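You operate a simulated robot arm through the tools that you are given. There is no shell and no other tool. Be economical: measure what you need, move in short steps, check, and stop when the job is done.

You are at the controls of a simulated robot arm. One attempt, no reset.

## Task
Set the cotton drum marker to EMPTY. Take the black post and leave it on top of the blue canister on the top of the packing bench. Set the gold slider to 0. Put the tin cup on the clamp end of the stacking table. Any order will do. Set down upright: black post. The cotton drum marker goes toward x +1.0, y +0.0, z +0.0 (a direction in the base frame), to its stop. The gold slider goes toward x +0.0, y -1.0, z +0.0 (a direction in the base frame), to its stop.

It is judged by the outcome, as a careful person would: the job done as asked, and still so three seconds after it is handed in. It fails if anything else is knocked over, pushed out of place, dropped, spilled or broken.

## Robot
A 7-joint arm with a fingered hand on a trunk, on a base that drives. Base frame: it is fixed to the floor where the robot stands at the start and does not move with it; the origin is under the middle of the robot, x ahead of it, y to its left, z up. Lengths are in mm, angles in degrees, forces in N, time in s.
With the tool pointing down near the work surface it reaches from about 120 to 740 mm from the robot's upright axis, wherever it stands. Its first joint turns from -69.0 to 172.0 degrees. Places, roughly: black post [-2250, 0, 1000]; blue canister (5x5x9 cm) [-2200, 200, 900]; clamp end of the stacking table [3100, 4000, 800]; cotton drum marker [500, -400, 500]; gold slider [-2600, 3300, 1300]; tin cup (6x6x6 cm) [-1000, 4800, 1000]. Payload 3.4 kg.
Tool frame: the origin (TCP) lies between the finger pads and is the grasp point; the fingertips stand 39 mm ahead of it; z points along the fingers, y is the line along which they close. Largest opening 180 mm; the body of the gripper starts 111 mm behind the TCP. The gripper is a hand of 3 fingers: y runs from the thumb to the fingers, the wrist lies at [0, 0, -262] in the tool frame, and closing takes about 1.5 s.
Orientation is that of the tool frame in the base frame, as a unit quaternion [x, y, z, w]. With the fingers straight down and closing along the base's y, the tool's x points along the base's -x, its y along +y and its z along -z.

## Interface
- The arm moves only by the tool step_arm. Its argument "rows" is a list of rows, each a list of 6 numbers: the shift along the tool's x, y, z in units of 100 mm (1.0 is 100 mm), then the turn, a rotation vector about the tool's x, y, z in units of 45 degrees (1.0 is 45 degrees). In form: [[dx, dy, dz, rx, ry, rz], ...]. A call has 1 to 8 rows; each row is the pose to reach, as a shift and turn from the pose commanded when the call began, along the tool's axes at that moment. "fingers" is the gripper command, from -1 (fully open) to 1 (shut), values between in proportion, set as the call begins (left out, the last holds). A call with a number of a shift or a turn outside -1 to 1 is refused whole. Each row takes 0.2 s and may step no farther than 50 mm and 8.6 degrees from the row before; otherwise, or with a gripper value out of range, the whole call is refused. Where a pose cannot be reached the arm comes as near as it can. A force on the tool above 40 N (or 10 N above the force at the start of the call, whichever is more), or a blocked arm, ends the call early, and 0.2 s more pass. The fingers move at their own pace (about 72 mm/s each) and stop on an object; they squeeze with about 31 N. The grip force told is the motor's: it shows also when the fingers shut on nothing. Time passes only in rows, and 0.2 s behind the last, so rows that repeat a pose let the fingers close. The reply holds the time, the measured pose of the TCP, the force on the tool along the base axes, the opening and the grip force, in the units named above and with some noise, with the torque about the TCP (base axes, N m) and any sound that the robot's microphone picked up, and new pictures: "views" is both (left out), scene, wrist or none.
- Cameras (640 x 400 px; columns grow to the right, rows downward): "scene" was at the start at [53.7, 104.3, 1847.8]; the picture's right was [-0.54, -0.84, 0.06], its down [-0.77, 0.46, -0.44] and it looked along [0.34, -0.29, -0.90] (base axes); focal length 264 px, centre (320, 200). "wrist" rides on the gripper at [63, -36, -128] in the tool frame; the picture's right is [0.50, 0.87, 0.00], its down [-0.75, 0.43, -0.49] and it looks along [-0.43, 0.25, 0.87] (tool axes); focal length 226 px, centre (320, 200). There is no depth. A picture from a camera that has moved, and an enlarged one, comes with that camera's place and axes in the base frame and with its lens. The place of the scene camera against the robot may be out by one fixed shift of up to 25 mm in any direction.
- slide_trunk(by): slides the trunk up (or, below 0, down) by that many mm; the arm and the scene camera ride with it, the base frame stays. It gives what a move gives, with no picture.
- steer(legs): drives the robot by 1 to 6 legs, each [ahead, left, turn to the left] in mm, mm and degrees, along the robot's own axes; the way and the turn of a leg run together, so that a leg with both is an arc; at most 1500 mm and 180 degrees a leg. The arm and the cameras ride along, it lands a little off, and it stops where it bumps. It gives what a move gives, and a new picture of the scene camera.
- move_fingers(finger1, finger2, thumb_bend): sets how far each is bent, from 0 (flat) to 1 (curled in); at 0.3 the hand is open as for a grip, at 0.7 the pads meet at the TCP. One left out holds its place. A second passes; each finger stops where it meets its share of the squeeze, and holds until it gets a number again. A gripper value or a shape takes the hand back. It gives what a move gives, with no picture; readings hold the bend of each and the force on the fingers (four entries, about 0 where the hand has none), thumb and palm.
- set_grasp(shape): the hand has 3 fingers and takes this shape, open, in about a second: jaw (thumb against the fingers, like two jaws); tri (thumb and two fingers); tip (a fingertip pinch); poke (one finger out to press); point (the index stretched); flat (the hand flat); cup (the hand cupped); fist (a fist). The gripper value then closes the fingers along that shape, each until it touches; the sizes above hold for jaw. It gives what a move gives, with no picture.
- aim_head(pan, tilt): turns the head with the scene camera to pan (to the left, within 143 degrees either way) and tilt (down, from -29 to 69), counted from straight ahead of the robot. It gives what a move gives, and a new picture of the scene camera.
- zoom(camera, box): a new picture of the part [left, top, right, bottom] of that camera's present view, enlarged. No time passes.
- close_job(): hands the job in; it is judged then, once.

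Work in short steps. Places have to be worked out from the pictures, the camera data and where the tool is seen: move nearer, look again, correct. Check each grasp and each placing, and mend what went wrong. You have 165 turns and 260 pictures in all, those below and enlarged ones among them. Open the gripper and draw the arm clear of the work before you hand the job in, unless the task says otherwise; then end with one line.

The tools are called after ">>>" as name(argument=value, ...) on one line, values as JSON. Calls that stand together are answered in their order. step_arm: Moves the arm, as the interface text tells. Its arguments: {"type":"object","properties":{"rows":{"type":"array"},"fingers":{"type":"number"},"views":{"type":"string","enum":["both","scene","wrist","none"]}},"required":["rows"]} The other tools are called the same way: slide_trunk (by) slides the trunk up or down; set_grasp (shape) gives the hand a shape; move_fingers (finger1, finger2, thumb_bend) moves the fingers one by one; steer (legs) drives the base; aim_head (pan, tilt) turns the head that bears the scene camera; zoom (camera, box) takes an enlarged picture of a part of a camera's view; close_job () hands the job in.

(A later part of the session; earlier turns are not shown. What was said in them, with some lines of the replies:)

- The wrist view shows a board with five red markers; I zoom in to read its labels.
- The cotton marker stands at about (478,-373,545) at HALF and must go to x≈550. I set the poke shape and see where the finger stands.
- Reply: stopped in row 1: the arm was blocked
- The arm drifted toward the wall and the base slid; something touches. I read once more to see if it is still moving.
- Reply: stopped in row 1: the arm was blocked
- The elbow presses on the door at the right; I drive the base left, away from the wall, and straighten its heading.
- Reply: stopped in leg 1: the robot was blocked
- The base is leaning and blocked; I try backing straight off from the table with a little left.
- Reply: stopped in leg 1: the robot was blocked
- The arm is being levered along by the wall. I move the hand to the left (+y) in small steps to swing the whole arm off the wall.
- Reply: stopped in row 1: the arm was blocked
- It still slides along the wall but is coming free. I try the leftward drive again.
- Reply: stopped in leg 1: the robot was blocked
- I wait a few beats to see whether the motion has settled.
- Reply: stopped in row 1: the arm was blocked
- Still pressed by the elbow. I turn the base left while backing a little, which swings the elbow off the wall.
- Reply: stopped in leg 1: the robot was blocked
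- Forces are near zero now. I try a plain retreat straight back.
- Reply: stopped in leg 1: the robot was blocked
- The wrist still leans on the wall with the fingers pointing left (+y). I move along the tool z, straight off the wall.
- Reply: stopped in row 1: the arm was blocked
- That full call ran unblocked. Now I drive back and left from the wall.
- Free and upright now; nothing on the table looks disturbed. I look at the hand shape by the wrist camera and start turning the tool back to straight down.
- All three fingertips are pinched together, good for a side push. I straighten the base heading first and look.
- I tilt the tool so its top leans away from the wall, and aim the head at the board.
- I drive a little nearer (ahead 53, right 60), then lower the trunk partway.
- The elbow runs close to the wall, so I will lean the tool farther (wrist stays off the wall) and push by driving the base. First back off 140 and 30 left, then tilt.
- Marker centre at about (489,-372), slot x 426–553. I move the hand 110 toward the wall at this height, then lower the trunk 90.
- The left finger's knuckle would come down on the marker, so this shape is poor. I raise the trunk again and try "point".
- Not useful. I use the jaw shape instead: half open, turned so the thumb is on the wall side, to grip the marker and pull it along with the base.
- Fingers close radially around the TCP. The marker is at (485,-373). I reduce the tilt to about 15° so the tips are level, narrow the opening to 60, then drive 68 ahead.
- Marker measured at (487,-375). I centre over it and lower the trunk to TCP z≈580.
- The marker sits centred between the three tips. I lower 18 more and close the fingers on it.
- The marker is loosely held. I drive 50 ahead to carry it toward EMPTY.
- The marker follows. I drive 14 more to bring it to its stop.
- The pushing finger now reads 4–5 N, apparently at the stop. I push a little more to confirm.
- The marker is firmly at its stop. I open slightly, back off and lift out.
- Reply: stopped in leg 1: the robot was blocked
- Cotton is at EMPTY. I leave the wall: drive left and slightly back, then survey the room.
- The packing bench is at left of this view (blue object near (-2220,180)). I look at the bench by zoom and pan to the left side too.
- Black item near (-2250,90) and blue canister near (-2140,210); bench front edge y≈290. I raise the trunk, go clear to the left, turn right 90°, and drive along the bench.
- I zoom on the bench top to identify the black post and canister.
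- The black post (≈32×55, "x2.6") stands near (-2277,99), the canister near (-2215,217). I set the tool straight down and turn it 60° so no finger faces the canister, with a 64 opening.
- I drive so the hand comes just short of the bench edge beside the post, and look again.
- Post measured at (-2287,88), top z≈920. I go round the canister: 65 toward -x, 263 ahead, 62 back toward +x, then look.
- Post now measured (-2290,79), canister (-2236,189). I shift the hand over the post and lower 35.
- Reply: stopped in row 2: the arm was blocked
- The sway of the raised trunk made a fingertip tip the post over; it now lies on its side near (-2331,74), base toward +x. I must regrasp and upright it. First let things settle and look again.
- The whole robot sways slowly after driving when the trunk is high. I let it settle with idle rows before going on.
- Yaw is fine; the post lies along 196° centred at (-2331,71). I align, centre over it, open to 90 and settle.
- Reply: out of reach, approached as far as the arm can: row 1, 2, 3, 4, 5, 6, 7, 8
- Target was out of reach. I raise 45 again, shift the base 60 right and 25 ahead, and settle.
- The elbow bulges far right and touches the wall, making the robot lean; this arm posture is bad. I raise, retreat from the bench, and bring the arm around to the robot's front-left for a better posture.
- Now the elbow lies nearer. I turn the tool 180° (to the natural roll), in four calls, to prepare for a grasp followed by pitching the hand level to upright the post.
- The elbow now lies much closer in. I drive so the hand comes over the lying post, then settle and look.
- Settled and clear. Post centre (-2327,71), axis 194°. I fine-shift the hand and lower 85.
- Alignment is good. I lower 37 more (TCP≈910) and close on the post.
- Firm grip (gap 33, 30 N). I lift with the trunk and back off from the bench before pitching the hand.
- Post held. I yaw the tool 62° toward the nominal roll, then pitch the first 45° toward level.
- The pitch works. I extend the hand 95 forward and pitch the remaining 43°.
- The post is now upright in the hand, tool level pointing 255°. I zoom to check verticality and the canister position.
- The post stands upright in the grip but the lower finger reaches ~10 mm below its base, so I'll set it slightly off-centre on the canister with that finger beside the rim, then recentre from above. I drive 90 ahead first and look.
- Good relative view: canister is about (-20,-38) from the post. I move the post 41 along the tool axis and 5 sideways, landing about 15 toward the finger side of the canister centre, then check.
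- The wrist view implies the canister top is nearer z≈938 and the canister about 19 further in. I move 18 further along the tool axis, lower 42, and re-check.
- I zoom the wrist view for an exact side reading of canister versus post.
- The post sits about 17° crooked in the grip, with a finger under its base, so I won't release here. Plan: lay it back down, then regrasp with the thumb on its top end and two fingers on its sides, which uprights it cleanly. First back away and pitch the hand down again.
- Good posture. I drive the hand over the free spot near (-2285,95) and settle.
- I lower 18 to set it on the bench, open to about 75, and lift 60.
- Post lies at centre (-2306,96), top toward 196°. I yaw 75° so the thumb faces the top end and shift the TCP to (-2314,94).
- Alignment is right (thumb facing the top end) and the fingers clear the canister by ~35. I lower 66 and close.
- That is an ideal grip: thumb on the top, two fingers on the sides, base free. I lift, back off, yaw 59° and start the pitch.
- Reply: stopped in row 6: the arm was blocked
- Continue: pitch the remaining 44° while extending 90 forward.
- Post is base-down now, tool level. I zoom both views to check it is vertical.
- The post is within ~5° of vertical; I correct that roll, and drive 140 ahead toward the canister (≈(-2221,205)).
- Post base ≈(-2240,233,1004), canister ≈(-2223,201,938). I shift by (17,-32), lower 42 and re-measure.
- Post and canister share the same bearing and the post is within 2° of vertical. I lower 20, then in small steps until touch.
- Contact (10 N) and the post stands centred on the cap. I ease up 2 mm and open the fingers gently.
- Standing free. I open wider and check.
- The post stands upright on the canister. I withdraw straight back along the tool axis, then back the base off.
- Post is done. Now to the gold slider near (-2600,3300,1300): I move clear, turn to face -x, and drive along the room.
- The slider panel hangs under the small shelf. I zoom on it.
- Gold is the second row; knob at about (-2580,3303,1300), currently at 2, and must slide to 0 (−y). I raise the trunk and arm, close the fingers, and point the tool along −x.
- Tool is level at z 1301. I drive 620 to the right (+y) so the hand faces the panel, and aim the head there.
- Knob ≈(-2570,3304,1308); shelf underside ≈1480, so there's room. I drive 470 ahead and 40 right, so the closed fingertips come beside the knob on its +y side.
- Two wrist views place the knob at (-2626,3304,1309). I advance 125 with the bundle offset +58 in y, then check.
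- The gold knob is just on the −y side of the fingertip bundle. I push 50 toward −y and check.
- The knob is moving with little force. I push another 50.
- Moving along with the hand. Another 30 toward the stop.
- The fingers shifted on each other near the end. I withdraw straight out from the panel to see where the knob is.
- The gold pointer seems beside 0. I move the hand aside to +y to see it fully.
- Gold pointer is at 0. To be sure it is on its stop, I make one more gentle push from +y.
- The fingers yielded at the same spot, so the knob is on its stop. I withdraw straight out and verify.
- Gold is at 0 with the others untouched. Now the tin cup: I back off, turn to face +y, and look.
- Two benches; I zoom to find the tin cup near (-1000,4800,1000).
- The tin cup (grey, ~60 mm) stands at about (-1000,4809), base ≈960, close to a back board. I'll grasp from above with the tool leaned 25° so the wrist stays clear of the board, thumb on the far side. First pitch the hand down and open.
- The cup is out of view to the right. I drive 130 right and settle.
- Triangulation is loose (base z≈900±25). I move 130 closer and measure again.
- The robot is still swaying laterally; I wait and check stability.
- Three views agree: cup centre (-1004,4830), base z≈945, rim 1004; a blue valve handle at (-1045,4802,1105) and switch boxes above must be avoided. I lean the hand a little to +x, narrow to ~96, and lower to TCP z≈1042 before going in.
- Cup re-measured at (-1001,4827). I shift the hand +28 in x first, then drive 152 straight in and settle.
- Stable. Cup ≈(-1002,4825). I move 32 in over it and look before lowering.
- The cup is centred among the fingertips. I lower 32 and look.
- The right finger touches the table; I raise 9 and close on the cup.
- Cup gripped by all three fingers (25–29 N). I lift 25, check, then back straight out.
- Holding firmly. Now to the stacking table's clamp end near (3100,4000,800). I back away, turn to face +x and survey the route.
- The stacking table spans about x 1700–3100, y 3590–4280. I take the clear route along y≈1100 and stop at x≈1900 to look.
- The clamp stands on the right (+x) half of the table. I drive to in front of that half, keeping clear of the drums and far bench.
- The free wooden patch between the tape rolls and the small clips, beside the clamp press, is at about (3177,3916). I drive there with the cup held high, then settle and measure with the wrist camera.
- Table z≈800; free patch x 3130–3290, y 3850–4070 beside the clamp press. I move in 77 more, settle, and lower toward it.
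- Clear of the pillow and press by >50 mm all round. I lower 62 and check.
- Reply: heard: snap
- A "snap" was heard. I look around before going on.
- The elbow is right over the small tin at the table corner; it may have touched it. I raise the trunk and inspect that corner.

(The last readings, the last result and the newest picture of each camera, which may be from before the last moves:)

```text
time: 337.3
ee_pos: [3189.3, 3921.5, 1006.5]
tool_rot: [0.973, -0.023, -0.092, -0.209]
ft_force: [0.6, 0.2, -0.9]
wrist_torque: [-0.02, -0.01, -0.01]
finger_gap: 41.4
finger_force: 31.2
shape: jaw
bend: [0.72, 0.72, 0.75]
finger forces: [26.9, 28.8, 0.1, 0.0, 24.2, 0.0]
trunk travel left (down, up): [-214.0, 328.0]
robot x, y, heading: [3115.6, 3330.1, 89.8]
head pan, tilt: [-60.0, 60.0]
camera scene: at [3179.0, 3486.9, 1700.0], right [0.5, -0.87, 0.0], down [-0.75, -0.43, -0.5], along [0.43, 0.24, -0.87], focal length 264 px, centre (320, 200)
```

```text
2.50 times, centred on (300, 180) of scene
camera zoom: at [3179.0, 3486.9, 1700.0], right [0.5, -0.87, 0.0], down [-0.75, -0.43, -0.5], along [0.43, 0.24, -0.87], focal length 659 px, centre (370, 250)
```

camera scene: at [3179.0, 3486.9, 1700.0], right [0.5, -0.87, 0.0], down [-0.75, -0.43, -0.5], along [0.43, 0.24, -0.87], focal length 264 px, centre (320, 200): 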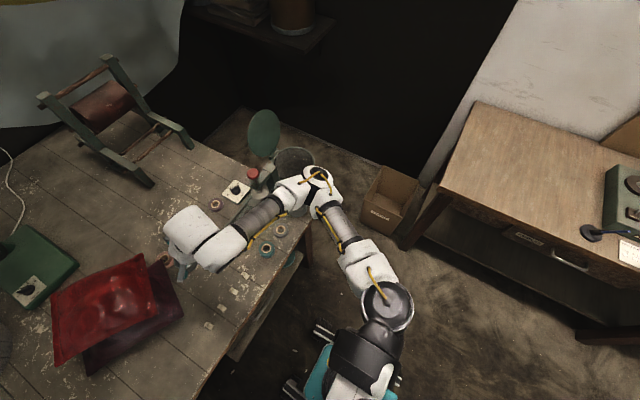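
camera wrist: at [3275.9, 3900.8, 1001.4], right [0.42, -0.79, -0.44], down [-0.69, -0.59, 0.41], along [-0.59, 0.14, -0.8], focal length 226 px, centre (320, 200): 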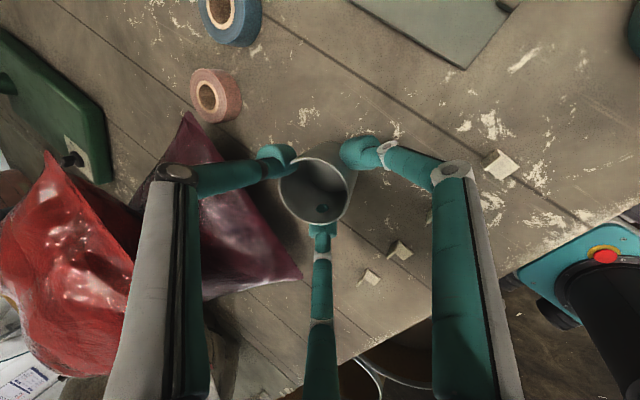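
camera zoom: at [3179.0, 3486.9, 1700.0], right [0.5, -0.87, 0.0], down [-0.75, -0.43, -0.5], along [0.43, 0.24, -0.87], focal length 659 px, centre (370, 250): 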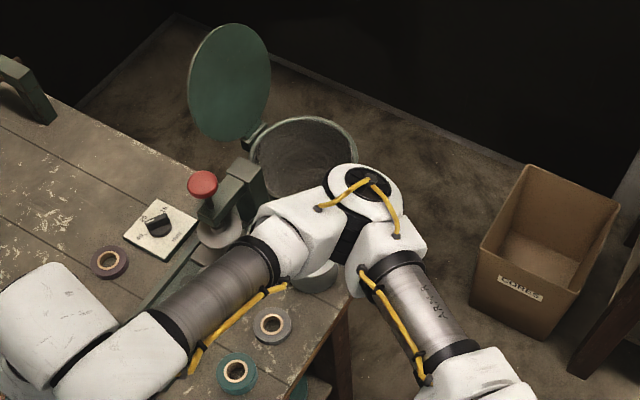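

I raise fully and back away to inspect the tin and corner.

>>> slide_trunk(by=200)

>>> steer(legs=[[-350, 0, 0]])

>>> aim_head(pan=-20, tilt=50)

>>> zoom(camera="scene", box=[240, 80, 440, 230])

```text
time: 339.5
ee_pos: [3189.5, 3921.0, 1205.1]
tool_rot: [0.973, -0.023, -0.092, -0.208]
ft_force: [0.4, 0.3, 0.4]
wrist_torque: [-0.03, -0.02, -0.04]
finger_gap: 41.6
finger_force: 30.8
shape: jaw
bend: [0.72, 0.72, 0.75]
finger forces: [26.9, 28.8, 0.0, 0.0, 24.4, 0.0]
trunk travel left (down, up): [-414.0, 128.0]
robot x, y, heading: [3116.6, 3328.1, 90.0]
head pan, tilt: [-60.0, 60.0]
```

```text
time: 341.8
ee_pos: [3189.1, 3569.7, 1205.4]
tool_rot: [0.973, -0.024, -0.092, -0.209]
ft_force: [0.5, -0.8, 0.7]
wrist_torque: [-0.03, -0.01, -0.01]
finger_gap: 41.6
finger_force: 31.3
shape: jaw
bend: [0.72, 0.72, 0.75]
finger forces: [27.0, 28.8, 0.0, 0.0, 24.2, 0.1]
trunk travel left (down, up): [-414.0, 128.0]
robot x, y, heading: [3112.8, 2980.2, 89.4]
head pan, tilt: [-60.0, 60.0]
camera scene: at [3177.8, 2993.3, 1904.2], right [0.49, -0.87, 0.0], down [-0.76, -0.43, -0.5], along [0.43, 0.24, -0.87], focal length 264 px, centre (320, 200)
```

scene: 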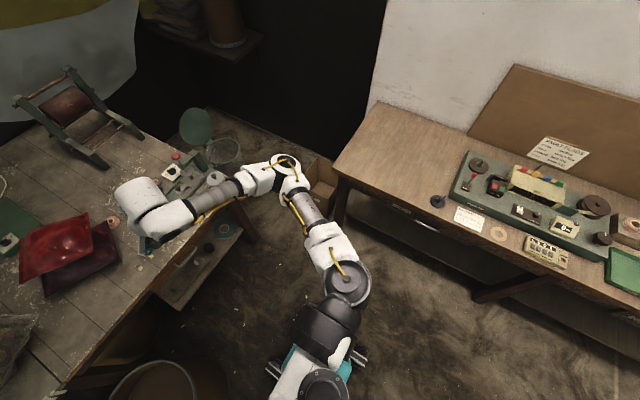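

```text
time: 342.9
ee_pos: [3187.2, 3568.4, 1208.6]
tool_rot: [0.973, -0.024, -0.09, -0.21]
ft_force: [-0.6, 0.2, -0.7]
wrist_torque: [-0.04, 0.01, -0.04]
finger_gap: 41.6
finger_force: 31.2
shape: jaw
bend: [0.72, 0.72, 0.75]
finger forces: [27.2, 28.7, 0.0, 0.0, 24.4, 0.1]
trunk travel left (down, up): [-414.0, 128.0]
robot x, y, heading: [3111.6, 2977.4, 89.8]
head pan, tilt: [-20.0, 50.0]
camera scene: at [3146.0, 3032.8, 1916.8], right [0.94, -0.35, 0.0], down [-0.27, -0.72, -0.64], along [0.22, 0.6, -0.77], focal length 264 px, centre (320, 200)
```

scene: 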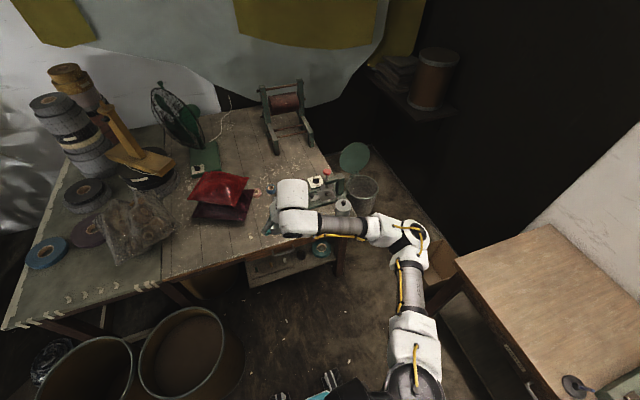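

```text
2.67 times, centred on (340, 155) of scene
camera zoom: at [3146.0, 3032.8, 1916.8], right [0.94, -0.35, 0.0], down [-0.27, -0.72, -0.64], along [0.22, 0.6, -0.77], focal length 703 px, centre (267, 320)
```

zoom: 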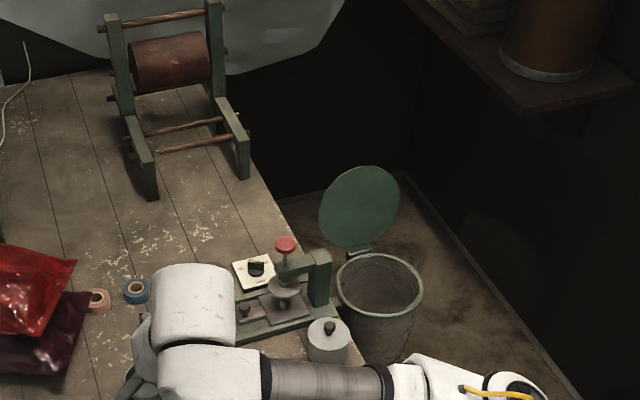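

The tin and press look intact and in place. To keep the elbow away from that corner, I yaw the hand −60° about vertical (the cup stays upright), which tucks the elbow in.

>>> step_arm(rows=[[0, 0, 0, 0.031, 0.068, 0.149], [0, 0, 0, 0.062, 0.135, 0.298], [0, 0, 0, 0.093, 0.202, 0.448], [0, 0, 0, 0.123, 0.27, 0.597]], views="none")

>>> step_arm(rows=[[0, 0, 0, 0.031, 0.068, 0.149], [0, 0, 0, 0.062, 0.135, 0.298], [0, 0, 0, 0.093, 0.202, 0.448], [0, 0, 0, 0.123, 0.27, 0.597]], views="both")

```text
time: 343.9
ee_pos: [3185.3, 3569.0, 1207.0]
tool_rot: [0.933, -0.277, -0.033, -0.226]
ft_force: [0.1, 0.0, -0.6]
wrist_torque: [0.03, 0.02, -0.01]
finger_gap: 41.5
finger_force: 31.2
shape: jaw
bend: [0.72, 0.72, 0.75]
finger forces: [26.9, 28.8, 0.0, 0.0, 24.3, 0.0]
trunk travel left (down, up): [-414.0, 128.0]
robot x, y, heading: [3113.8, 2979.1, 89.5]
head pan, tilt: [-20.0, 50.0]
```

```text
time: 344.9
ee_pos: [3184.6, 3569.1, 1207.2]
tool_rot: [0.83, -0.509, 0.028, -0.226]
ft_force: [-0.1, -0.4, -0.3]
wrist_torque: [-0.03, -0.04, 0.0]
finger_gap: 41.3
finger_force: 30.7
shape: jaw
bend: [0.72, 0.72, 0.75]
finger forces: [27.0, 28.8, 0.0, 0.0, 24.3, 0.1]
trunk travel left (down, up): [-414.0, 128.0]
robot x, y, heading: [3110.6, 2976.4, 89.6]
head pan, tilt: [-20.0, 50.0]
camera scene: at [3143.5, 3033.4, 1916.8], right [0.94, -0.35, 0.0], down [-0.27, -0.72, -0.64], along [0.22, 0.6, -0.77], focal length 264 px, centre (320, 200)
camera wrist: at [3211.1, 3483.5, 1323.2], right [-0.48, -0.76, -0.44], down [-0.86, 0.31, 0.4], along [-0.17, 0.57, -0.8], focal length 226 px, centre (320, 200)
```

scene: 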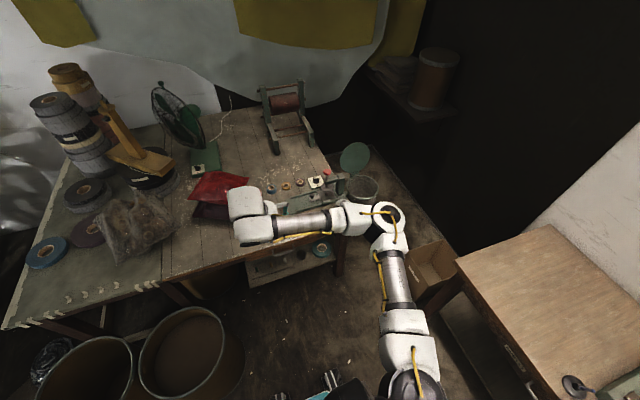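
wrist: 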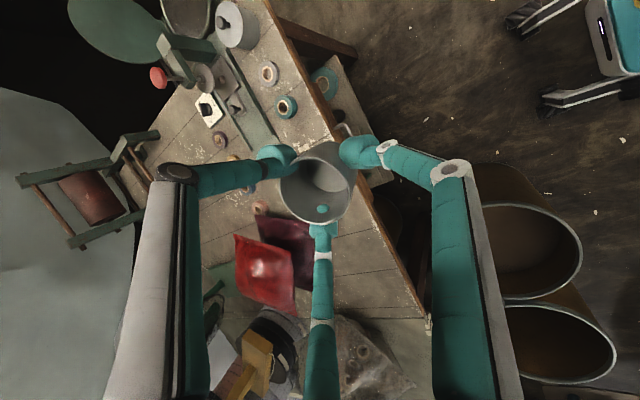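

The elbow bulge is similar, so instead I lower the hand with the arm (keeping the trunk and elbow high): 200 down by arm here in free air.

>>> step_arm(rows=[[0.092, 0.202, 0.448, 0, 0, 0], [0.184, 0.404, 0.896, 0, 0, 0]], views="none")

>>> step_arm(rows=[[0.092, 0.202, 0.448, 0, 0, 0], [0.184, 0.404, 0.896, 0, 0, 0]], views="none")

>>> step_arm(rows=[[0.092, 0.202, 0.448, 0, 0, 0], [0.14, 0.3, 0.67, 0, 0, 0], [0.14, 0.3, 0.67, 0, 0, 0]], views="scene")

```text
time: 345.4
ee_pos: [3186.7, 3568.7, 1106.9]
tool_rot: [0.83, -0.508, 0.026, -0.227]
ft_force: [0.3, -0.1, -1.1]
wrist_torque: [-0.02, 0.0, 0.02]
finger_gap: 41.3
finger_force: 31.0
shape: jaw
bend: [0.72, 0.72, 0.75]
finger forces: [27.0, 28.7, 0.0, 0.1, 24.3, 0.1]
trunk travel left (down, up): [-414.0, 128.0]
robot x, y, heading: [3112.1, 2978.8, 89.6]
head pan, tilt: [-20.0, 50.0]
```

```text
time: 346.1
ee_pos: [3186.1, 3569.0, 1006.9]
tool_rot: [0.831, -0.507, 0.027, -0.228]
ft_force: [0.5, -0.5, -1.2]
wrist_torque: [0.02, 0.0, -0.02]
finger_gap: 41.3
finger_force: 31.0
shape: jaw
bend: [0.72, 0.72, 0.75]
finger forces: [26.9, 28.7, 0.0, 0.0, 24.3, 0.0]
trunk travel left (down, up): [-414.0, 128.0]
robot x, y, heading: [3113.2, 2978.3, 89.7]
head pan, tilt: [-20.0, 50.0]
```

```text
time: 346.9
ee_pos: [3186.6, 3568.4, 933.6]
tool_rot: [0.832, -0.507, 0.027, -0.225]
ft_force: [-0.5, 1.2, -1.0]
wrist_torque: [-0.01, 0.0, 0.01]
finger_gap: 41.0
finger_force: 30.9
shape: jaw
bend: [0.72, 0.72, 0.75]
finger forces: [27.0, 28.7, 0.0, 0.0, 24.4, 0.1]
trunk travel left (down, up): [-414.0, 128.0]
robot x, y, heading: [3111.6, 2982.1, 89.6]
head pan, tilt: [-20.0, 50.0]
camera scene: at [3144.6, 3033.3, 1916.8], right [0.94, -0.35, 0.0], down [-0.27, -0.72, -0.64], along [0.22, 0.6, -0.77], focal length 264 px, centre (320, 200)
```

scene: 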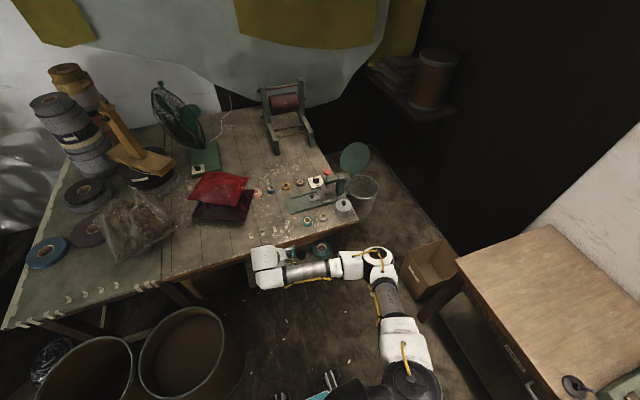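

>>> zoom(camera="scene", box=[200, 150, 400, 260])

```text
3.20 times, centred on (300, 205) of scene
camera zoom: at [3144.6, 3033.3, 1916.8], right [0.94, -0.35, 0.0], down [-0.27, -0.72, -0.64], along [0.22, 0.6, -0.77], focal length 844 px, centre (384, 184)
```

zoom: 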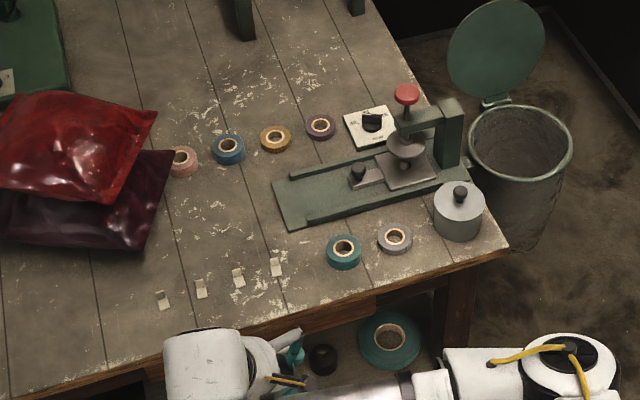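

All intact. I choose a spot slightly nearer, (3190,3884), so the elbow stays in front of the tin; yaw back +60°, drive 300 in, settle, and look.

>>> step_arm(rows=[[0, 0, 0, -0.031, -0.068, -0.149], [0, 0, 0, -0.062, -0.135, -0.298], [0, 0, 0, -0.093, -0.202, -0.448], [0, 0, 0, -0.123, -0.27, -0.597]], views="none")

>>> step_arm(rows=[[0, 0, 0, -0.031, -0.068, -0.149], [0, 0, 0, -0.062, -0.135, -0.298], [0, 0, 0, -0.093, -0.202, -0.448], [0, 0, 0, -0.123, -0.27, -0.597]], views="none")

>>> steer(legs=[[290, 0, 0]])

>>> step_arm(rows=[[0, 0, 0, 0, 0, 0], [0, 0, 0, 0, 0, 0], [0, 0, 0, 0, 0, 0], [0, 0, 0, 0, 0, 0], [0, 0, 0, 0, 0, 0], [0, 0, 0, 0, 0, 0]], views="wrist")

```text
time: 347.9
ee_pos: [3186.7, 3568.4, 933.3]
tool_rot: [0.934, -0.274, -0.033, -0.226]
ft_force: [0.5, 0.4, 0.2]
wrist_torque: [0.0, 0.01, 0.02]
finger_gap: 41.0
finger_force: 31.1
shape: jaw
bend: [0.72, 0.72, 0.75]
finger forces: [27.0, 28.6, 0.0, 0.0, 24.2, 0.0]
trunk travel left (down, up): [-414.0, 128.0]
robot x, y, heading: [3112.4, 2976.5, 89.4]
head pan, tilt: [-20.0, 50.0]
```

```text
time: 348.9
ee_pos: [3187.6, 3568.3, 934.6]
tool_rot: [0.973, -0.024, -0.091, -0.209]
ft_force: [-0.4, 0.5, -0.7]
wrist_torque: [0.01, 0.02, -0.02]
finger_gap: 41.0
finger_force: 31.3
shape: jaw
bend: [0.72, 0.72, 0.75]
finger forces: [27.0, 28.7, 0.0, 0.0, 24.2, 0.0]
trunk travel left (down, up): [-414.0, 128.0]
robot x, y, heading: [3112.4, 2977.9, 89.7]
head pan, tilt: [-20.0, 50.0]
```

```text
time: 350.8
ee_pos: [3189.0, 3856.1, 931.9]
tool_rot: [0.973, -0.025, -0.09, -0.209]
ft_force: [-1.0, 0.1, -0.6]
wrist_torque: [-0.02, 0.02, -0.02]
finger_gap: 41.0
finger_force: 30.4
shape: jaw
bend: [0.72, 0.72, 0.75]
finger forces: [27.0, 28.7, 0.1, 0.0, 24.1, 0.0]
trunk travel left (down, up): [-414.0, 128.0]
robot x, y, heading: [3114.3, 3267.5, 89.8]
head pan, tilt: [-20.0, 50.0]
camera scene: at [3148.4, 3321.4, 1916.8], right [0.94, -0.35, 0.0], down [-0.27, -0.72, -0.64], along [0.22, 0.6, -0.77], focal length 264 px, centre (320, 200)
```

scene: 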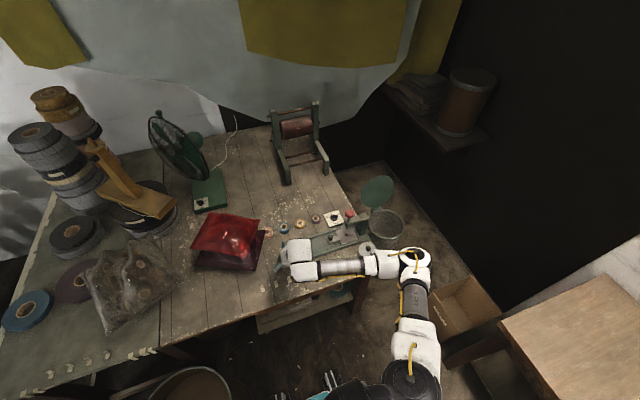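

```text
time: 352.2
ee_pos: [3186.9, 3854.9, 934.6]
tool_rot: [0.973, -0.025, -0.089, -0.211]
ft_force: [-0.1, -0.6, -0.6]
wrist_torque: [-0.01, -0.01, -0.01]
finger_gap: 40.8
finger_force: 31.1
shape: jaw
bend: [0.72, 0.72, 0.75]
finger forces: [27.3, 28.7, 0.0, 0.0, 24.2, 0.0]
trunk travel left (down, up): [-414.0, 128.0]
robot x, y, heading: [3113.0, 3267.2, 89.7]
head pan, tilt: [-20.0, 50.0]
camera wrist: at [3272.9, 3833.5, 1050.0], right [0.42, -0.79, -0.44], down [-0.7, -0.59, 0.4], along [-0.58, 0.14, -0.8], focal length 226 px, centre (320, 200)
```

wrist: 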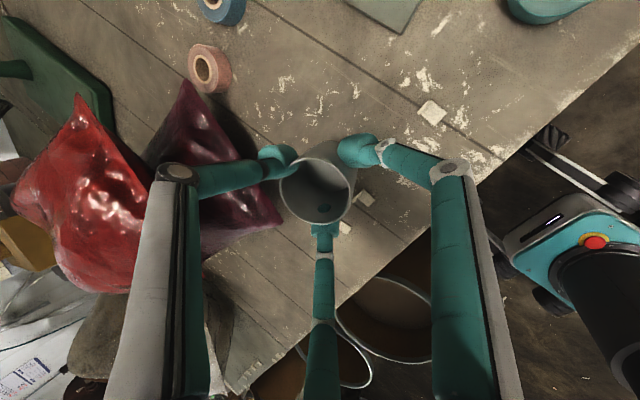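

I shift 20 further from the clips, then lower gently by trunk watching the force.

>>> step_arm(rows=[[0.02, -0.1, 0.035, 0, 0, 0], [0.045, -0.19, 0.07, 0, 0, 0], [0.045, -0.19, 0.07, 0, 0, 0]], views="none")

>>> slide_trunk(by=-48)

>>> slide_trunk(by=-6)

>>> step_arm(rows=[[0, 0, 0, 0, 0, 0]], views="wrist")

```text
time: 353.0
ee_pos: [3191.7, 3874.7, 934.9]
tool_rot: [0.973, -0.025, -0.089, -0.212]
ft_force: [0.3, 0.8, -0.3]
wrist_torque: [-0.03, -0.02, 0.02]
finger_gap: 40.9
finger_force: 30.7
shape: jaw
bend: [0.72, 0.72, 0.75]
finger forces: [27.1, 28.7, 0.1, 0.0, 24.3, 0.0]
trunk travel left (down, up): [-414.0, 128.0]
robot x, y, heading: [3114.9, 3266.6, 89.5]
head pan, tilt: [-20.0, 50.0]
```

```text
time: 353.9
ee_pos: [3191.1, 3874.4, 886.8]
tool_rot: [0.973, -0.025, -0.089, -0.212]
ft_force: [0.8, 0.6, -1.4]
wrist_torque: [0.01, -0.01, 0.02]
finger_gap: 40.9
finger_force: 31.1
shape: jaw
bend: [0.72, 0.72, 0.75]
finger forces: [27.1, 28.8, 0.0, 0.0, 24.3, 0.0]
trunk travel left (down, up): [-366.0, 176.0]
robot x, y, heading: [3113.0, 3262.9, 89.4]
head pan, tilt: [-20.0, 50.0]
```

```text
time: 354.5
ee_pos: [3191.6, 3873.9, 881.2]
tool_rot: [0.973, -0.024, -0.088, -0.211]
ft_force: [0.1, -0.8, -0.3]
wrist_torque: [0.0, -0.02, 0.03]
finger_gap: 40.9
finger_force: 30.8
shape: jaw
bend: [0.72, 0.72, 0.75]
finger forces: [27.0, 28.8, 0.0, 0.0, 24.3, 0.0]
trunk travel left (down, up): [-360.0, 182.0]
robot x, y, heading: [3116.0, 3267.7, 89.7]
head pan, tilt: [-20.0, 50.0]
```

```text
time: 354.9
ee_pos: [3192.7, 3875.1, 880.7]
tool_rot: [0.973, -0.025, -0.089, -0.21]
ft_force: [0.2, -0.5, -0.4]
wrist_torque: [0.02, 0.0, -0.02]
finger_gap: 40.7
finger_force: 31.1
shape: jaw
bend: [0.72, 0.72, 0.75]
finger forces: [27.1, 28.9, 0.0, 0.1, 24.3, 0.0]
trunk travel left (down, up): [-360.0, 182.0]
robot x, y, heading: [3117.1, 3267.2, 89.5]
head pan, tilt: [-20.0, 50.0]
camera wrist: at [3277.6, 3853.5, 996.5], right [0.42, -0.79, -0.44], down [-0.7, -0.59, 0.4], along [-0.58, 0.14, -0.8], focal length 226 px, centre (320, 200)
```

wrist: 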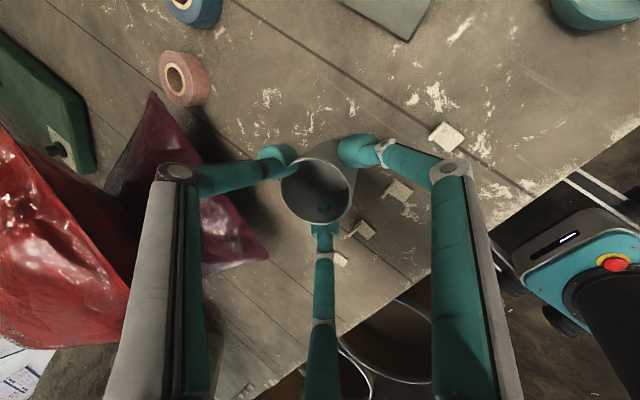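

No contact yet. I keep lowering in small steps.

>>> slide_trunk(by=-6)

>>> slide_trunk(by=-4)

>>> slide_trunk(by=-4)

```text
time: 355.4
ee_pos: [3190.8, 3876.0, 875.1]
tool_rot: [0.973, -0.025, -0.09, -0.211]
ft_force: [-0.4, -0.4, -0.3]
wrist_torque: [0.01, -0.02, 0.01]
finger_gap: 40.9
finger_force: 30.3
shape: jaw
bend: [0.72, 0.72, 0.75]
finger forces: [27.1, 28.7, 0.0, 0.0, 24.3, 0.1]
trunk travel left (down, up): [-354.0, 188.0]
robot x, y, heading: [3115.8, 3260.9, 89.5]
head pan, tilt: [-20.0, 50.0]
```

```text
time: 356.0
ee_pos: [3191.0, 3875.4, 870.4]
tool_rot: [0.973, -0.025, -0.088, -0.211]
ft_force: [-0.1, -0.7, 1.0]
wrist_torque: [0.01, 0.0, 0.03]
finger_gap: 40.9
finger_force: 30.1
shape: jaw
bend: [0.72, 0.72, 0.75]
finger forces: [27.1, 28.9, 0.0, 0.0, 24.3, 0.1]
trunk travel left (down, up): [-350.0, 192.0]
robot x, y, heading: [3112.0, 3268.2, 89.5]
head pan, tilt: [-20.0, 50.0]
```

```text
time: 356.5
ee_pos: [3190.8, 3874.5, 866.9]
tool_rot: [0.973, -0.025, -0.089, -0.21]
ft_force: [0.1, -0.3, 0.4]
wrist_torque: [0.02, 0.0, -0.01]
finger_gap: 40.8
finger_force: 30.9
shape: jaw
bend: [0.72, 0.72, 0.75]
finger forces: [27.0, 28.8, 0.0, 0.0, 24.3, 0.0]
trunk travel left (down, up): [-346.0, 196.0]
robot x, y, heading: [3119.2, 3267.4, 89.5]
head pan, tilt: [-20.0, 50.0]
```

>>> slide_trunk(by=-4)

>>> slide_trunk(by=-3)

>>> step_arm(rows=[[0, 0, 0, 0, 0, 0]], views="wrist")

>>> zoom(camera="wrist", box=[240, 120, 420, 270])

```text
time: 357.0
ee_pos: [3191.8, 3875.1, 862.7]
tool_rot: [0.973, -0.024, -0.089, -0.211]
ft_force: [-0.4, -0.6, -0.9]
wrist_torque: [-0.01, -0.04, -0.01]
finger_gap: 40.7
finger_force: 30.8
shape: jaw
bend: [0.72, 0.72, 0.75]
finger forces: [27.1, 28.8, 0.0, 0.0, 24.2, 0.0]
trunk travel left (down, up): [-342.0, 200.0]
robot x, y, heading: [3114.2, 3263.1, 89.2]
head pan, tilt: [-20.0, 50.0]
```

```text
time: 357.6
ee_pos: [3192.1, 3874.0, 859.6]
tool_rot: [0.973, -0.024, -0.09, -0.212]
ft_force: [-0.4, -0.6, -0.3]
wrist_torque: [-0.01, -0.01, -0.01]
finger_gap: 41.2
finger_force: 31.1
shape: jaw
bend: [0.72, 0.72, 0.75]
finger forces: [27.1, 28.8, 0.0, 0.0, 24.3, 0.0]
trunk travel left (down, up): [-339.0, 203.0]
robot x, y, heading: [3115.4, 3265.5, 89.3]
head pan, tilt: [-20.0, 50.0]
```

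```text
time: 357.9
ee_pos: [3192.0, 3874.4, 859.6]
tool_rot: [0.973, -0.025, -0.089, -0.211]
ft_force: [-0.1, 0.2, -1.0]
wrist_torque: [0.01, -0.02, -0.02]
finger_gap: 40.7
finger_force: 31.1
shape: jaw
bend: [0.72, 0.72, 0.75]
finger forces: [27.1, 28.8, 0.0, 0.0, 24.2, 0.0]
trunk travel left (down, up): [-339.0, 203.0]
robot x, y, heading: [3117.3, 3266.9, 89.5]
head pan, tilt: [-20.0, 50.0]
camera wrist: at [3277.7, 3853.5, 975.6], right [0.42, -0.79, -0.44], down [-0.7, -0.59, 0.4], along [-0.58, 0.14, -0.8], focal length 226 px, centre (320, 200)
```

wrist: 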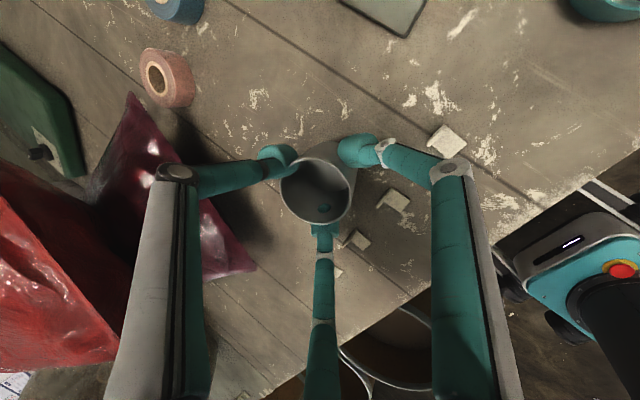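

```text
2.67 times, centred on (330, 195) of wrist
camera zoom: at [3277.7, 3853.5, 975.6], right [0.42, -0.79, -0.44], down [-0.7, -0.59, 0.4], along [-0.58, 0.14, -0.8], focal length 603 px, centre (293, 213)
```

zoom: 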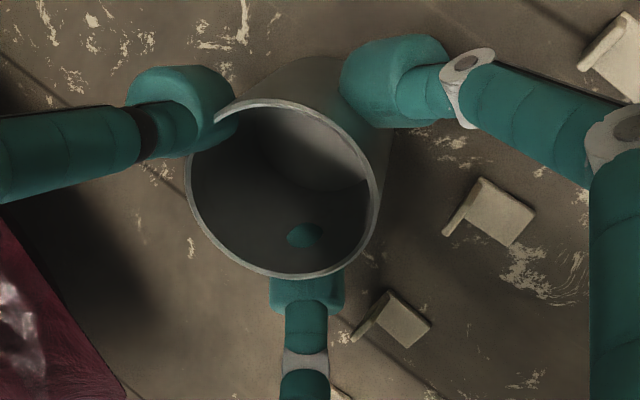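

Still no contact (table slightly lower than estimated). Continue in small steps.

>>> slide_trunk(by=-5)

>>> slide_trunk(by=-4)

>>> slide_trunk(by=-4)

```text
time: 358.5
ee_pos: [3191.2, 3875.3, 856.2]
tool_rot: [0.973, -0.026, -0.089, -0.212]
ft_force: [0.8, 1.2, -0.5]
wrist_torque: [0.0, 0.01, 0.02]
finger_gap: 40.7
finger_force: 30.7
shape: jaw
bend: [0.72, 0.72, 0.75]
finger forces: [27.1, 28.7, 0.0, 0.0, 24.4, 0.0]
trunk travel left (down, up): [-334.0, 208.0]
robot x, y, heading: [3113.0, 3267.1, 89.3]
head pan, tilt: [-20.0, 50.0]
```

```text
time: 359.0
ee_pos: [3191.5, 3875.3, 851.0]
tool_rot: [0.973, -0.024, -0.089, -0.21]
ft_force: [0.0, 0.0, -0.2]
wrist_torque: [0.0, -0.02, 0.01]
finger_gap: 41.0
finger_force: 31.4
shape: jaw
bend: [0.72, 0.72, 0.75]
finger forces: [27.1, 28.9, 0.1, 0.0, 24.2, 0.0]
trunk travel left (down, up): [-330.0, 212.0]
robot x, y, heading: [3115.0, 3266.1, 89.6]
head pan, tilt: [-20.0, 50.0]
```

```text
time: 359.6
ee_pos: [3192.0, 3874.4, 846.6]
tool_rot: [0.973, -0.024, -0.089, -0.211]
ft_force: [1.4, 0.2, -0.7]
wrist_torque: [0.02, -0.02, 0.01]
finger_gap: 41.0
finger_force: 30.6
shape: jaw
bend: [0.72, 0.72, 0.75]
finger forces: [27.1, 28.8, 0.1, 0.0, 24.3, 0.1]
trunk travel left (down, up): [-326.0, 216.0]
robot x, y, heading: [3114.1, 3268.7, 89.5]
head pan, tilt: [-20.0, 50.0]
```

>>> step_arm(rows=[[0, 0, 0, 0, 0, 0]], views="wrist")

>>> aim_head(pan=10, tilt=62)

>>> zoom(camera="scene", box=[260, 110, 400, 210])

```text
time: 359.9
ee_pos: [3191.5, 3873.1, 847.2]
tool_rot: [0.973, -0.025, -0.089, -0.211]
ft_force: [-0.7, 0.0, -0.5]
wrist_torque: [-0.02, 0.03, 0.02]
finger_gap: 40.5
finger_force: 31.0
shape: jaw
bend: [0.72, 0.72, 0.75]
finger forces: [27.2, 28.7, 0.0, 0.0, 24.3, 0.0]
trunk travel left (down, up): [-326.0, 216.0]
robot x, y, heading: [3114.8, 3265.6, 89.9]
head pan, tilt: [-20.0, 50.0]
camera wrist: at [3277.7, 3853.5, 962.6], right [0.42, -0.79, -0.44], down [-0.7, -0.59, 0.4], along [-0.58, 0.14, -0.8], focal length 226 px, centre (320, 200)
```

wrist: 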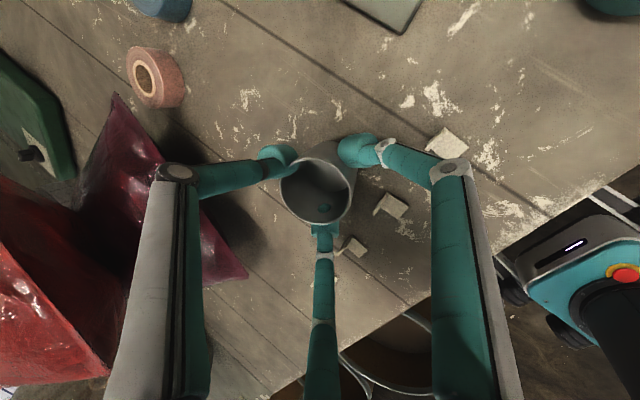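

```text
time: 360.9
ee_pos: [3191.6, 3875.3, 846.4]
tool_rot: [0.973, -0.025, -0.089, -0.21]
ft_force: [0.5, 0.8, 0.0]
wrist_torque: [0.01, -0.03, -0.02]
finger_gap: 40.8
finger_force: 30.9
shape: jaw
bend: [0.72, 0.72, 0.75]
finger forces: [27.1, 28.8, 0.1, 0.0, 24.3, 0.0]
trunk travel left (down, up): [-326.0, 216.0]
robot x, y, heading: [3117.3, 3265.5, 89.6]
head pan, tilt: [10.0, 62.0]
camera scene: at [3110.9, 3347.9, 1814.2], right [0.99, 0.16, 0.0], down [0.14, -0.87, -0.47], along [-0.08, 0.46, -0.88], focal length 264 px, centre (320, 200)
```

scene: 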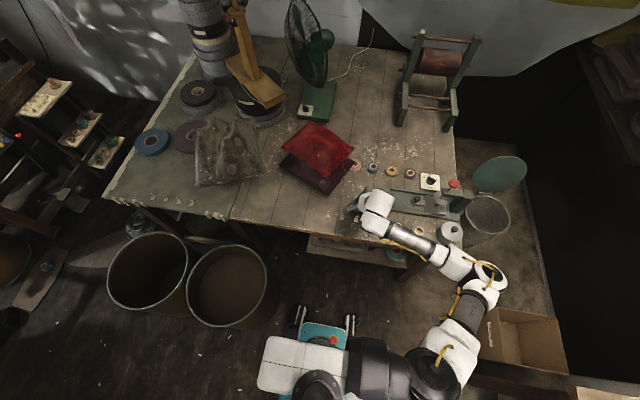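

```text
4.00 times, centred on (330, 160) of scene
camera zoom: at [3110.9, 3347.9, 1814.2], right [0.99, 0.16, 0.0], down [0.14, -0.87, -0.47], along [-0.08, 0.46, -0.88], focal length 1055 px, centre (280, 360)
```

zoom: 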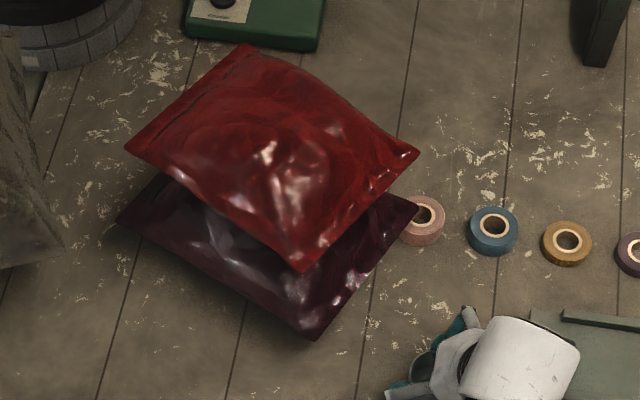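

Triangulating the tape roll puts the table near z≈775; I continue down gently.

>>> slide_trunk(by=-4)

>>> slide_trunk(by=-3)

>>> slide_trunk(by=-3)

```text
time: 361.4
ee_pos: [3191.7, 3875.0, 842.4]
tool_rot: [0.973, -0.025, -0.089, -0.212]
ft_force: [-0.4, -0.4, 4.2]
wrist_torque: [-0.05, -0.01, 0.03]
finger_gap: 41.3
finger_force: 30.5
shape: jaw
bend: [0.72, 0.72, 0.75]
finger forces: [28.1, 29.2, 0.0, 0.1, 25.6, 0.1]
trunk travel left (down, up): [-322.0, 220.0]
robot x, y, heading: [3115.5, 3265.8, 89.6]
head pan, tilt: [10.0, 62.0]
```

```text
time: 361.9
ee_pos: [3191.3, 3875.2, 841.4]
tool_rot: [0.973, -0.024, -0.09, -0.213]
ft_force: [-0.5, 1.8, 11.4]
wrist_torque: [-0.01, 0.06, -0.02]
finger_gap: 41.8
finger_force: 31.0
shape: jaw
bend: [0.73, 0.72, 0.75]
finger forces: [29.4, 30.1, 0.0, 0.0, 29.1, 0.0]
trunk travel left (down, up): [-319.0, 223.0]
robot x, y, heading: [3117.0, 3264.7, 89.5]
head pan, tilt: [10.0, 62.0]
```

```text
time: 362.5
ee_pos: [3190.5, 3875.1, 838.6]
tool_rot: [0.973, -0.025, -0.09, -0.213]
ft_force: [0.2, 2.9, 17.3]
wrist_torque: [0.0, 0.05, 0.04]
finger_gap: 42.7
finger_force: 31.0
shape: jaw
bend: [0.73, 0.73, 0.74]
finger forces: [30.1, 31.1, 0.0, 0.0, 30.9, 0.1]
trunk travel left (down, up): [-316.0, 226.0]
robot x, y, heading: [3117.8, 3264.2, 89.7]
head pan, tilt: [10.0, 62.0]
```

The cup is on the table (17 N). I ease up 3 and open the fingers.

>>> slide_trunk(by=3)

>>> step_arm(rows=[[0, 0, 0, 0, 0, 0], [0, 0, 0, 0, 0, 0], [0, 0, 0, 0, 0, 0]], fingers=0.2, views="wrist")

```text
time: 363.0
ee_pos: [3191.4, 3875.1, 838.8]
tool_rot: [0.973, -0.025, -0.089, -0.211]
ft_force: [-1.2, 3.5, 11.4]
wrist_torque: [0.1, 0.11, 0.01]
finger_gap: 42.8
finger_force: 31.1
shape: jaw
bend: [0.73, 0.73, 0.74]
finger forces: [29.0, 30.9, 0.0, 0.1, 29.4, 0.0]
trunk travel left (down, up): [-319.0, 223.0]
robot x, y, heading: [3115.4, 3265.9, 89.3]
head pan, tilt: [10.0, 62.0]
```

```text
time: 363.8
ee_pos: [3192.5, 3873.6, 838.7]
tool_rot: [0.973, -0.025, -0.089, -0.21]
ft_force: [0.7, -0.4, -0.1]
wrist_torque: [-0.01, 0.01, -0.01]
finger_gap: 71.5
finger_force: 0.1
shape: jaw
bend: [0.72, 0.72, 0.74]
finger forces: [0.0, 0.0, 0.0, 0.0, 0.0, 0.0]
trunk travel left (down, up): [-319.0, 223.0]
robot x, y, heading: [3110.5, 3268.2, 89.3]
head pan, tilt: [10.0, 62.0]
camera wrist: at [3277.7, 3853.2, 954.8], right [0.42, -0.79, -0.44], down [-0.7, -0.59, 0.4], along [-0.58, 0.14, -0.8], focal length 226 px, centre (320, 200)
```

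wrist: 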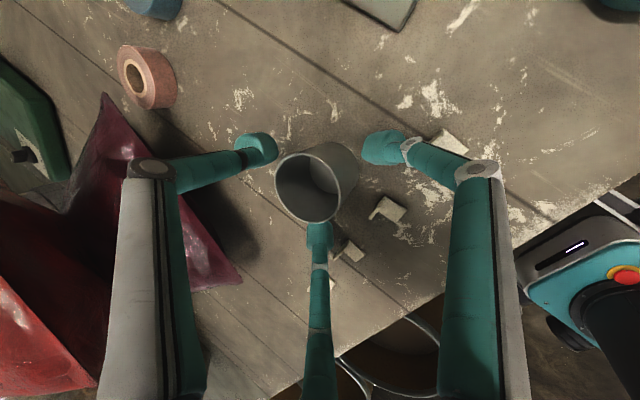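

Cup stands free. I open slightly more, then raise straight up.

>>> step_arm(rows=[[0, 0, 0, 0, 0, 0], [0, 0, 0, 0, 0, 0]], fingers=0.05, views="wrist")

>>> slide_trunk(by=100)

>>> step_arm(rows=[[0, 0, 0, 0, 0, 0]], views="wrist")

```text
time: 364.4
ee_pos: [3191.9, 3875.1, 839.7]
tool_rot: [0.973, -0.025, -0.089, -0.211]
ft_force: [0.6, -0.4, -1.1]
wrist_torque: [0.03, 0.03, -0.05]
finger_gap: 84.9
finger_force: 0.2
shape: jaw
bend: [0.71, 0.71, 0.72]
finger forces: [0.0, 0.0, 0.0, 0.1, 0.0, 0.1]
trunk travel left (down, up): [-319.0, 223.0]
robot x, y, heading: [3117.2, 3265.9, 90.0]
head pan, tilt: [10.0, 62.0]
camera wrist: at [3277.5, 3853.5, 955.5], right [0.42, -0.79, -0.44], down [-0.7, -0.59, 0.4], along [-0.58, 0.14, -0.8], focal length 226 px, centre (320, 200)
```

wrist: 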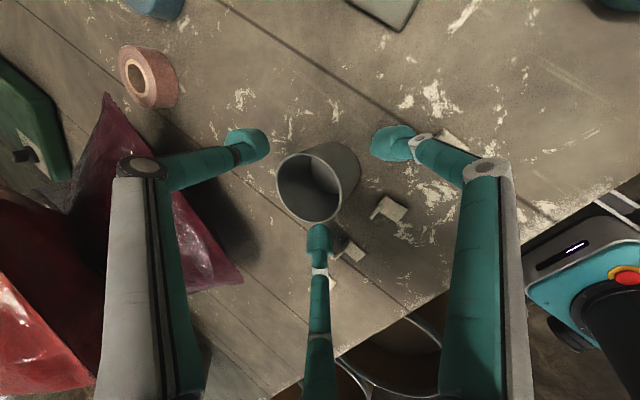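

```text
time: 365.7
ee_pos: [3192.3, 3873.6, 938.1]
tool_rot: [0.973, -0.024, -0.089, -0.21]
ft_force: [0.3, 0.1, 0.1]
wrist_torque: [-0.02, 0.0, 0.01]
finger_gap: 84.7
finger_force: 0.1
shape: jaw
bend: [0.71, 0.71, 0.72]
finger forces: [0.0, 0.1, 0.0, 0.1, 0.0, 0.0]
trunk travel left (down, up): [-419.0, 123.0]
robot x, y, heading: [3116.2, 3261.9, 89.4]
head pan, tilt: [10.0, 62.0]
```

```text
time: 366.1
ee_pos: [3191.6, 3874.6, 938.6]
tool_rot: [0.973, -0.025, -0.089, -0.21]
ft_force: [-1.2, -0.4, -0.8]
wrist_torque: [0.02, 0.0, 0.01]
finger_gap: 84.8
finger_force: 0.0
shape: jaw
bend: [0.71, 0.71, 0.72]
finger forces: [0.0, 0.1, 0.0, 0.0, 0.0, 0.0]
trunk travel left (down, up): [-419.0, 123.0]
robot x, y, heading: [3111.9, 3264.4, 89.4]
head pan, tilt: [10.0, 62.0]
camera wrist: at [3277.7, 3853.5, 1055.4], right [0.42, -0.79, -0.44], down [-0.7, -0.59, 0.4], along [-0.58, 0.14, -0.8], focal length 226 px, centre (320, 200)
```

wrist: 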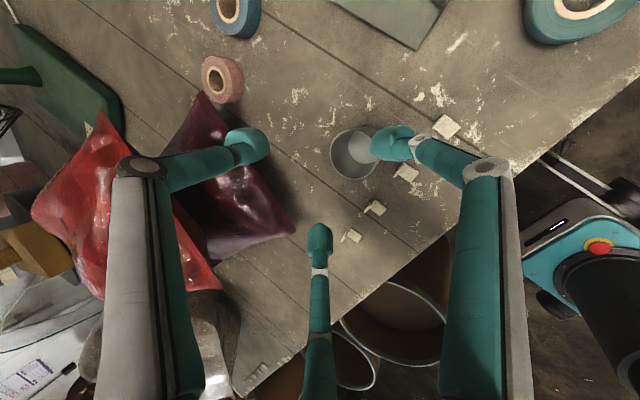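

The cup stands on the table beside the clips and clamp press. I raise further, back off and check the table.

>>> slide_trunk(by=110)

>>> steer(legs=[[-500, 0, 0]])

>>> aim_head(pan=-5, tilt=42)

>>> zoom(camera="scene", box=[230, 100, 430, 230])

```text
time: 367.5
ee_pos: [3191.0, 3874.1, 1049.0]
tool_rot: [0.973, -0.025, -0.089, -0.21]
ft_force: [-0.9, -0.9, 0.7]
wrist_torque: [0.01, -0.01, -0.01]
finger_gap: 84.8
finger_force: 0.0
shape: jaw
bend: [0.71, 0.71, 0.72]
finger forces: [0.0, 0.0, 0.1, 0.0, 0.0, 0.0]
trunk travel left (down, up): [-529.0, 13.0]
robot x, y, heading: [3119.1, 3262.7, 89.4]
head pan, tilt: [10.0, 62.0]
```

```text
time: 370.5
ee_pos: [3187.7, 3380.0, 1051.2]
tool_rot: [0.973, -0.025, -0.089, -0.211]
ft_force: [0.5, -0.1, 0.6]
wrist_torque: [0.05, -0.01, 0.0]
finger_gap: 85.1
finger_force: 0.0
shape: jaw
bend: [0.71, 0.71, 0.72]
finger forces: [0.1, 0.1, 0.0, 0.0, 0.0, 0.0]
trunk travel left (down, up): [-529.0, 13.0]
robot x, y, heading: [3109.2, 2774.9, 89.7]
head pan, tilt: [10.0, 62.0]
camera scene: at [3107.4, 2806.8, 2016.7], right [0.99, 0.17, 0.0], down [0.15, -0.87, -0.47], along [-0.08, 0.46, -0.88], focal length 264 px, centre (320, 200)
```

scene: 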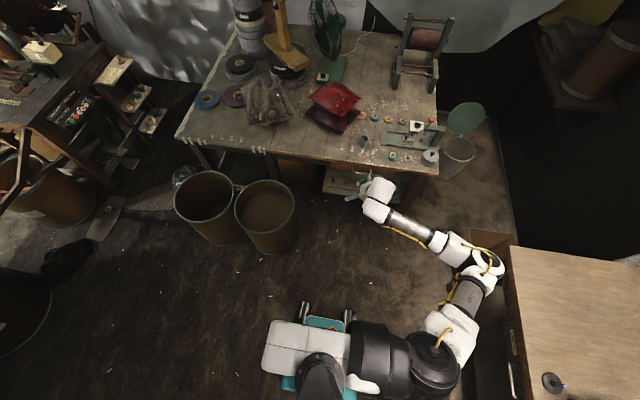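

```text
time: 371.3
ee_pos: [3184.2, 3377.9, 1050.9]
tool_rot: [0.973, -0.023, -0.088, -0.212]
ft_force: [0.2, 0.1, 0.4]
wrist_torque: [0.01, -0.02, 0.02]
finger_gap: 85.0
finger_force: 0.1
shape: jaw
bend: [0.71, 0.71, 0.72]
finger forces: [0.0, 0.0, 0.0, 0.0, 0.0, 0.0]
trunk travel left (down, up): [-529.0, 13.0]
robot x, y, heading: [3110.2, 2773.2, 89.5]
head pan, tilt: [-5.0, 42.0]
camera scene: at [3126.3, 2827.0, 2042.6], right [1.0, -0.09, 0.0], down [-0.07, -0.67, -0.74], along [0.07, 0.74, -0.67], focal length 264 px, centre (320, 200)
```

scene: 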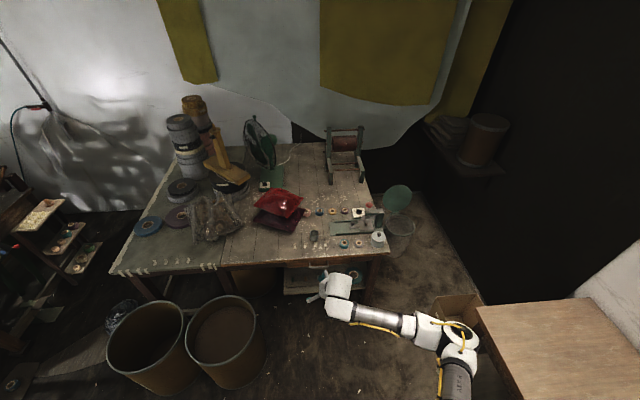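

```text
3.08 times, centred on (330, 165) of scene
camera zoom: at [3126.3, 2827.0, 2042.6], right [1.0, -0.09, 0.0], down [-0.07, -0.67, -0.74], along [0.07, 0.74, -0.67], focal length 811 px, centre (289, 308)
```

zoom: 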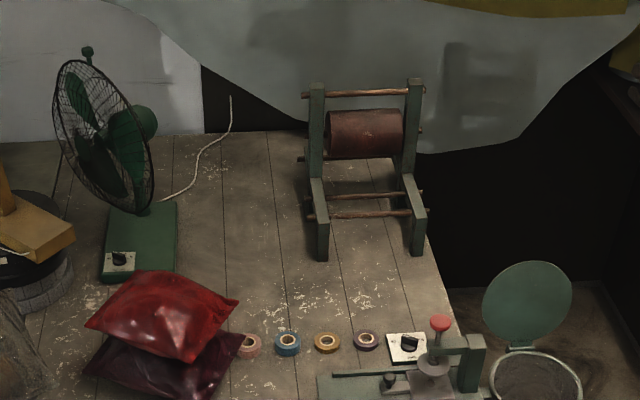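

>>> zoom(camera="scene", box=[260, 180, 420, 290])

```text
3.64 times, centred on (340, 235) of scene
camera zoom: at [3126.3, 2827.0, 2042.6], right [1.0, -0.09, 0.0], down [-0.07, -0.67, -0.74], along [0.07, 0.74, -0.67], focal length 959 px, centre (247, 73)
```

zoom: 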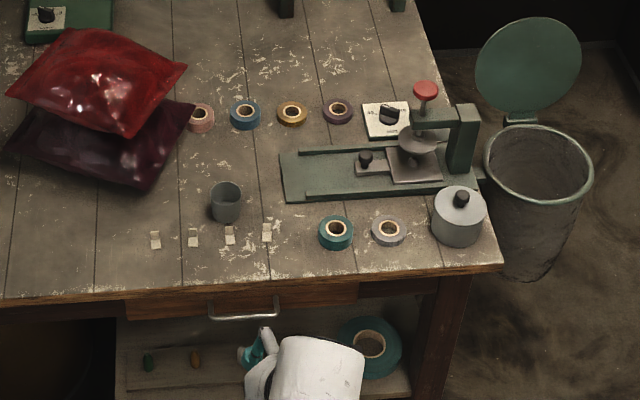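

The cup stands upright on the clamp end and all neighbours are in place. I open the gripper fully, clear of everything, and hand in.

>>> step_arm(rows=[[0, 0, 0, 0, 0, 0], [0, 0, 0, 0, 0, 0], [0, 0, 0, 0, 0, 0], [0, 0, 0, 0, 0, 0]], fingers=-1, views="none")

>>> close_job()

```text
time: 372.3
ee_pos: [3184.7, 3377.7, 1051.3]
tool_rot: [0.973, -0.023, -0.087, -0.212]
ft_force: [-0.7, 0.2, 0.1]
wrist_torque: [0.01, -0.03, 0.0]
finger_gap: 179.7
finger_force: 0.0
shape: jaw
bend: [0.3, 0.3, 0.3]
finger forces: [0.1, 0.1, 0.1, 0.0, 0.0, 0.0]
trunk travel left (down, up): [-529.0, 13.0]
robot x, y, heading: [3109.2, 2770.7, 89.5]
head pan, tilt: [-5.0, 42.0]
```

```text
The job is handed in.
```

I handed the job in with all four parts done: cotton marker at EMPTY, black post upright on the blue canister, gold slider at 0, and tin cup on the clamp end of the stacking table. Two things to know: I tipped the post over on the bench on the first try and stood it up again, and I heard an unexplained snap while lowering the cup, though nothing on that table looked broken or moved afterwards.
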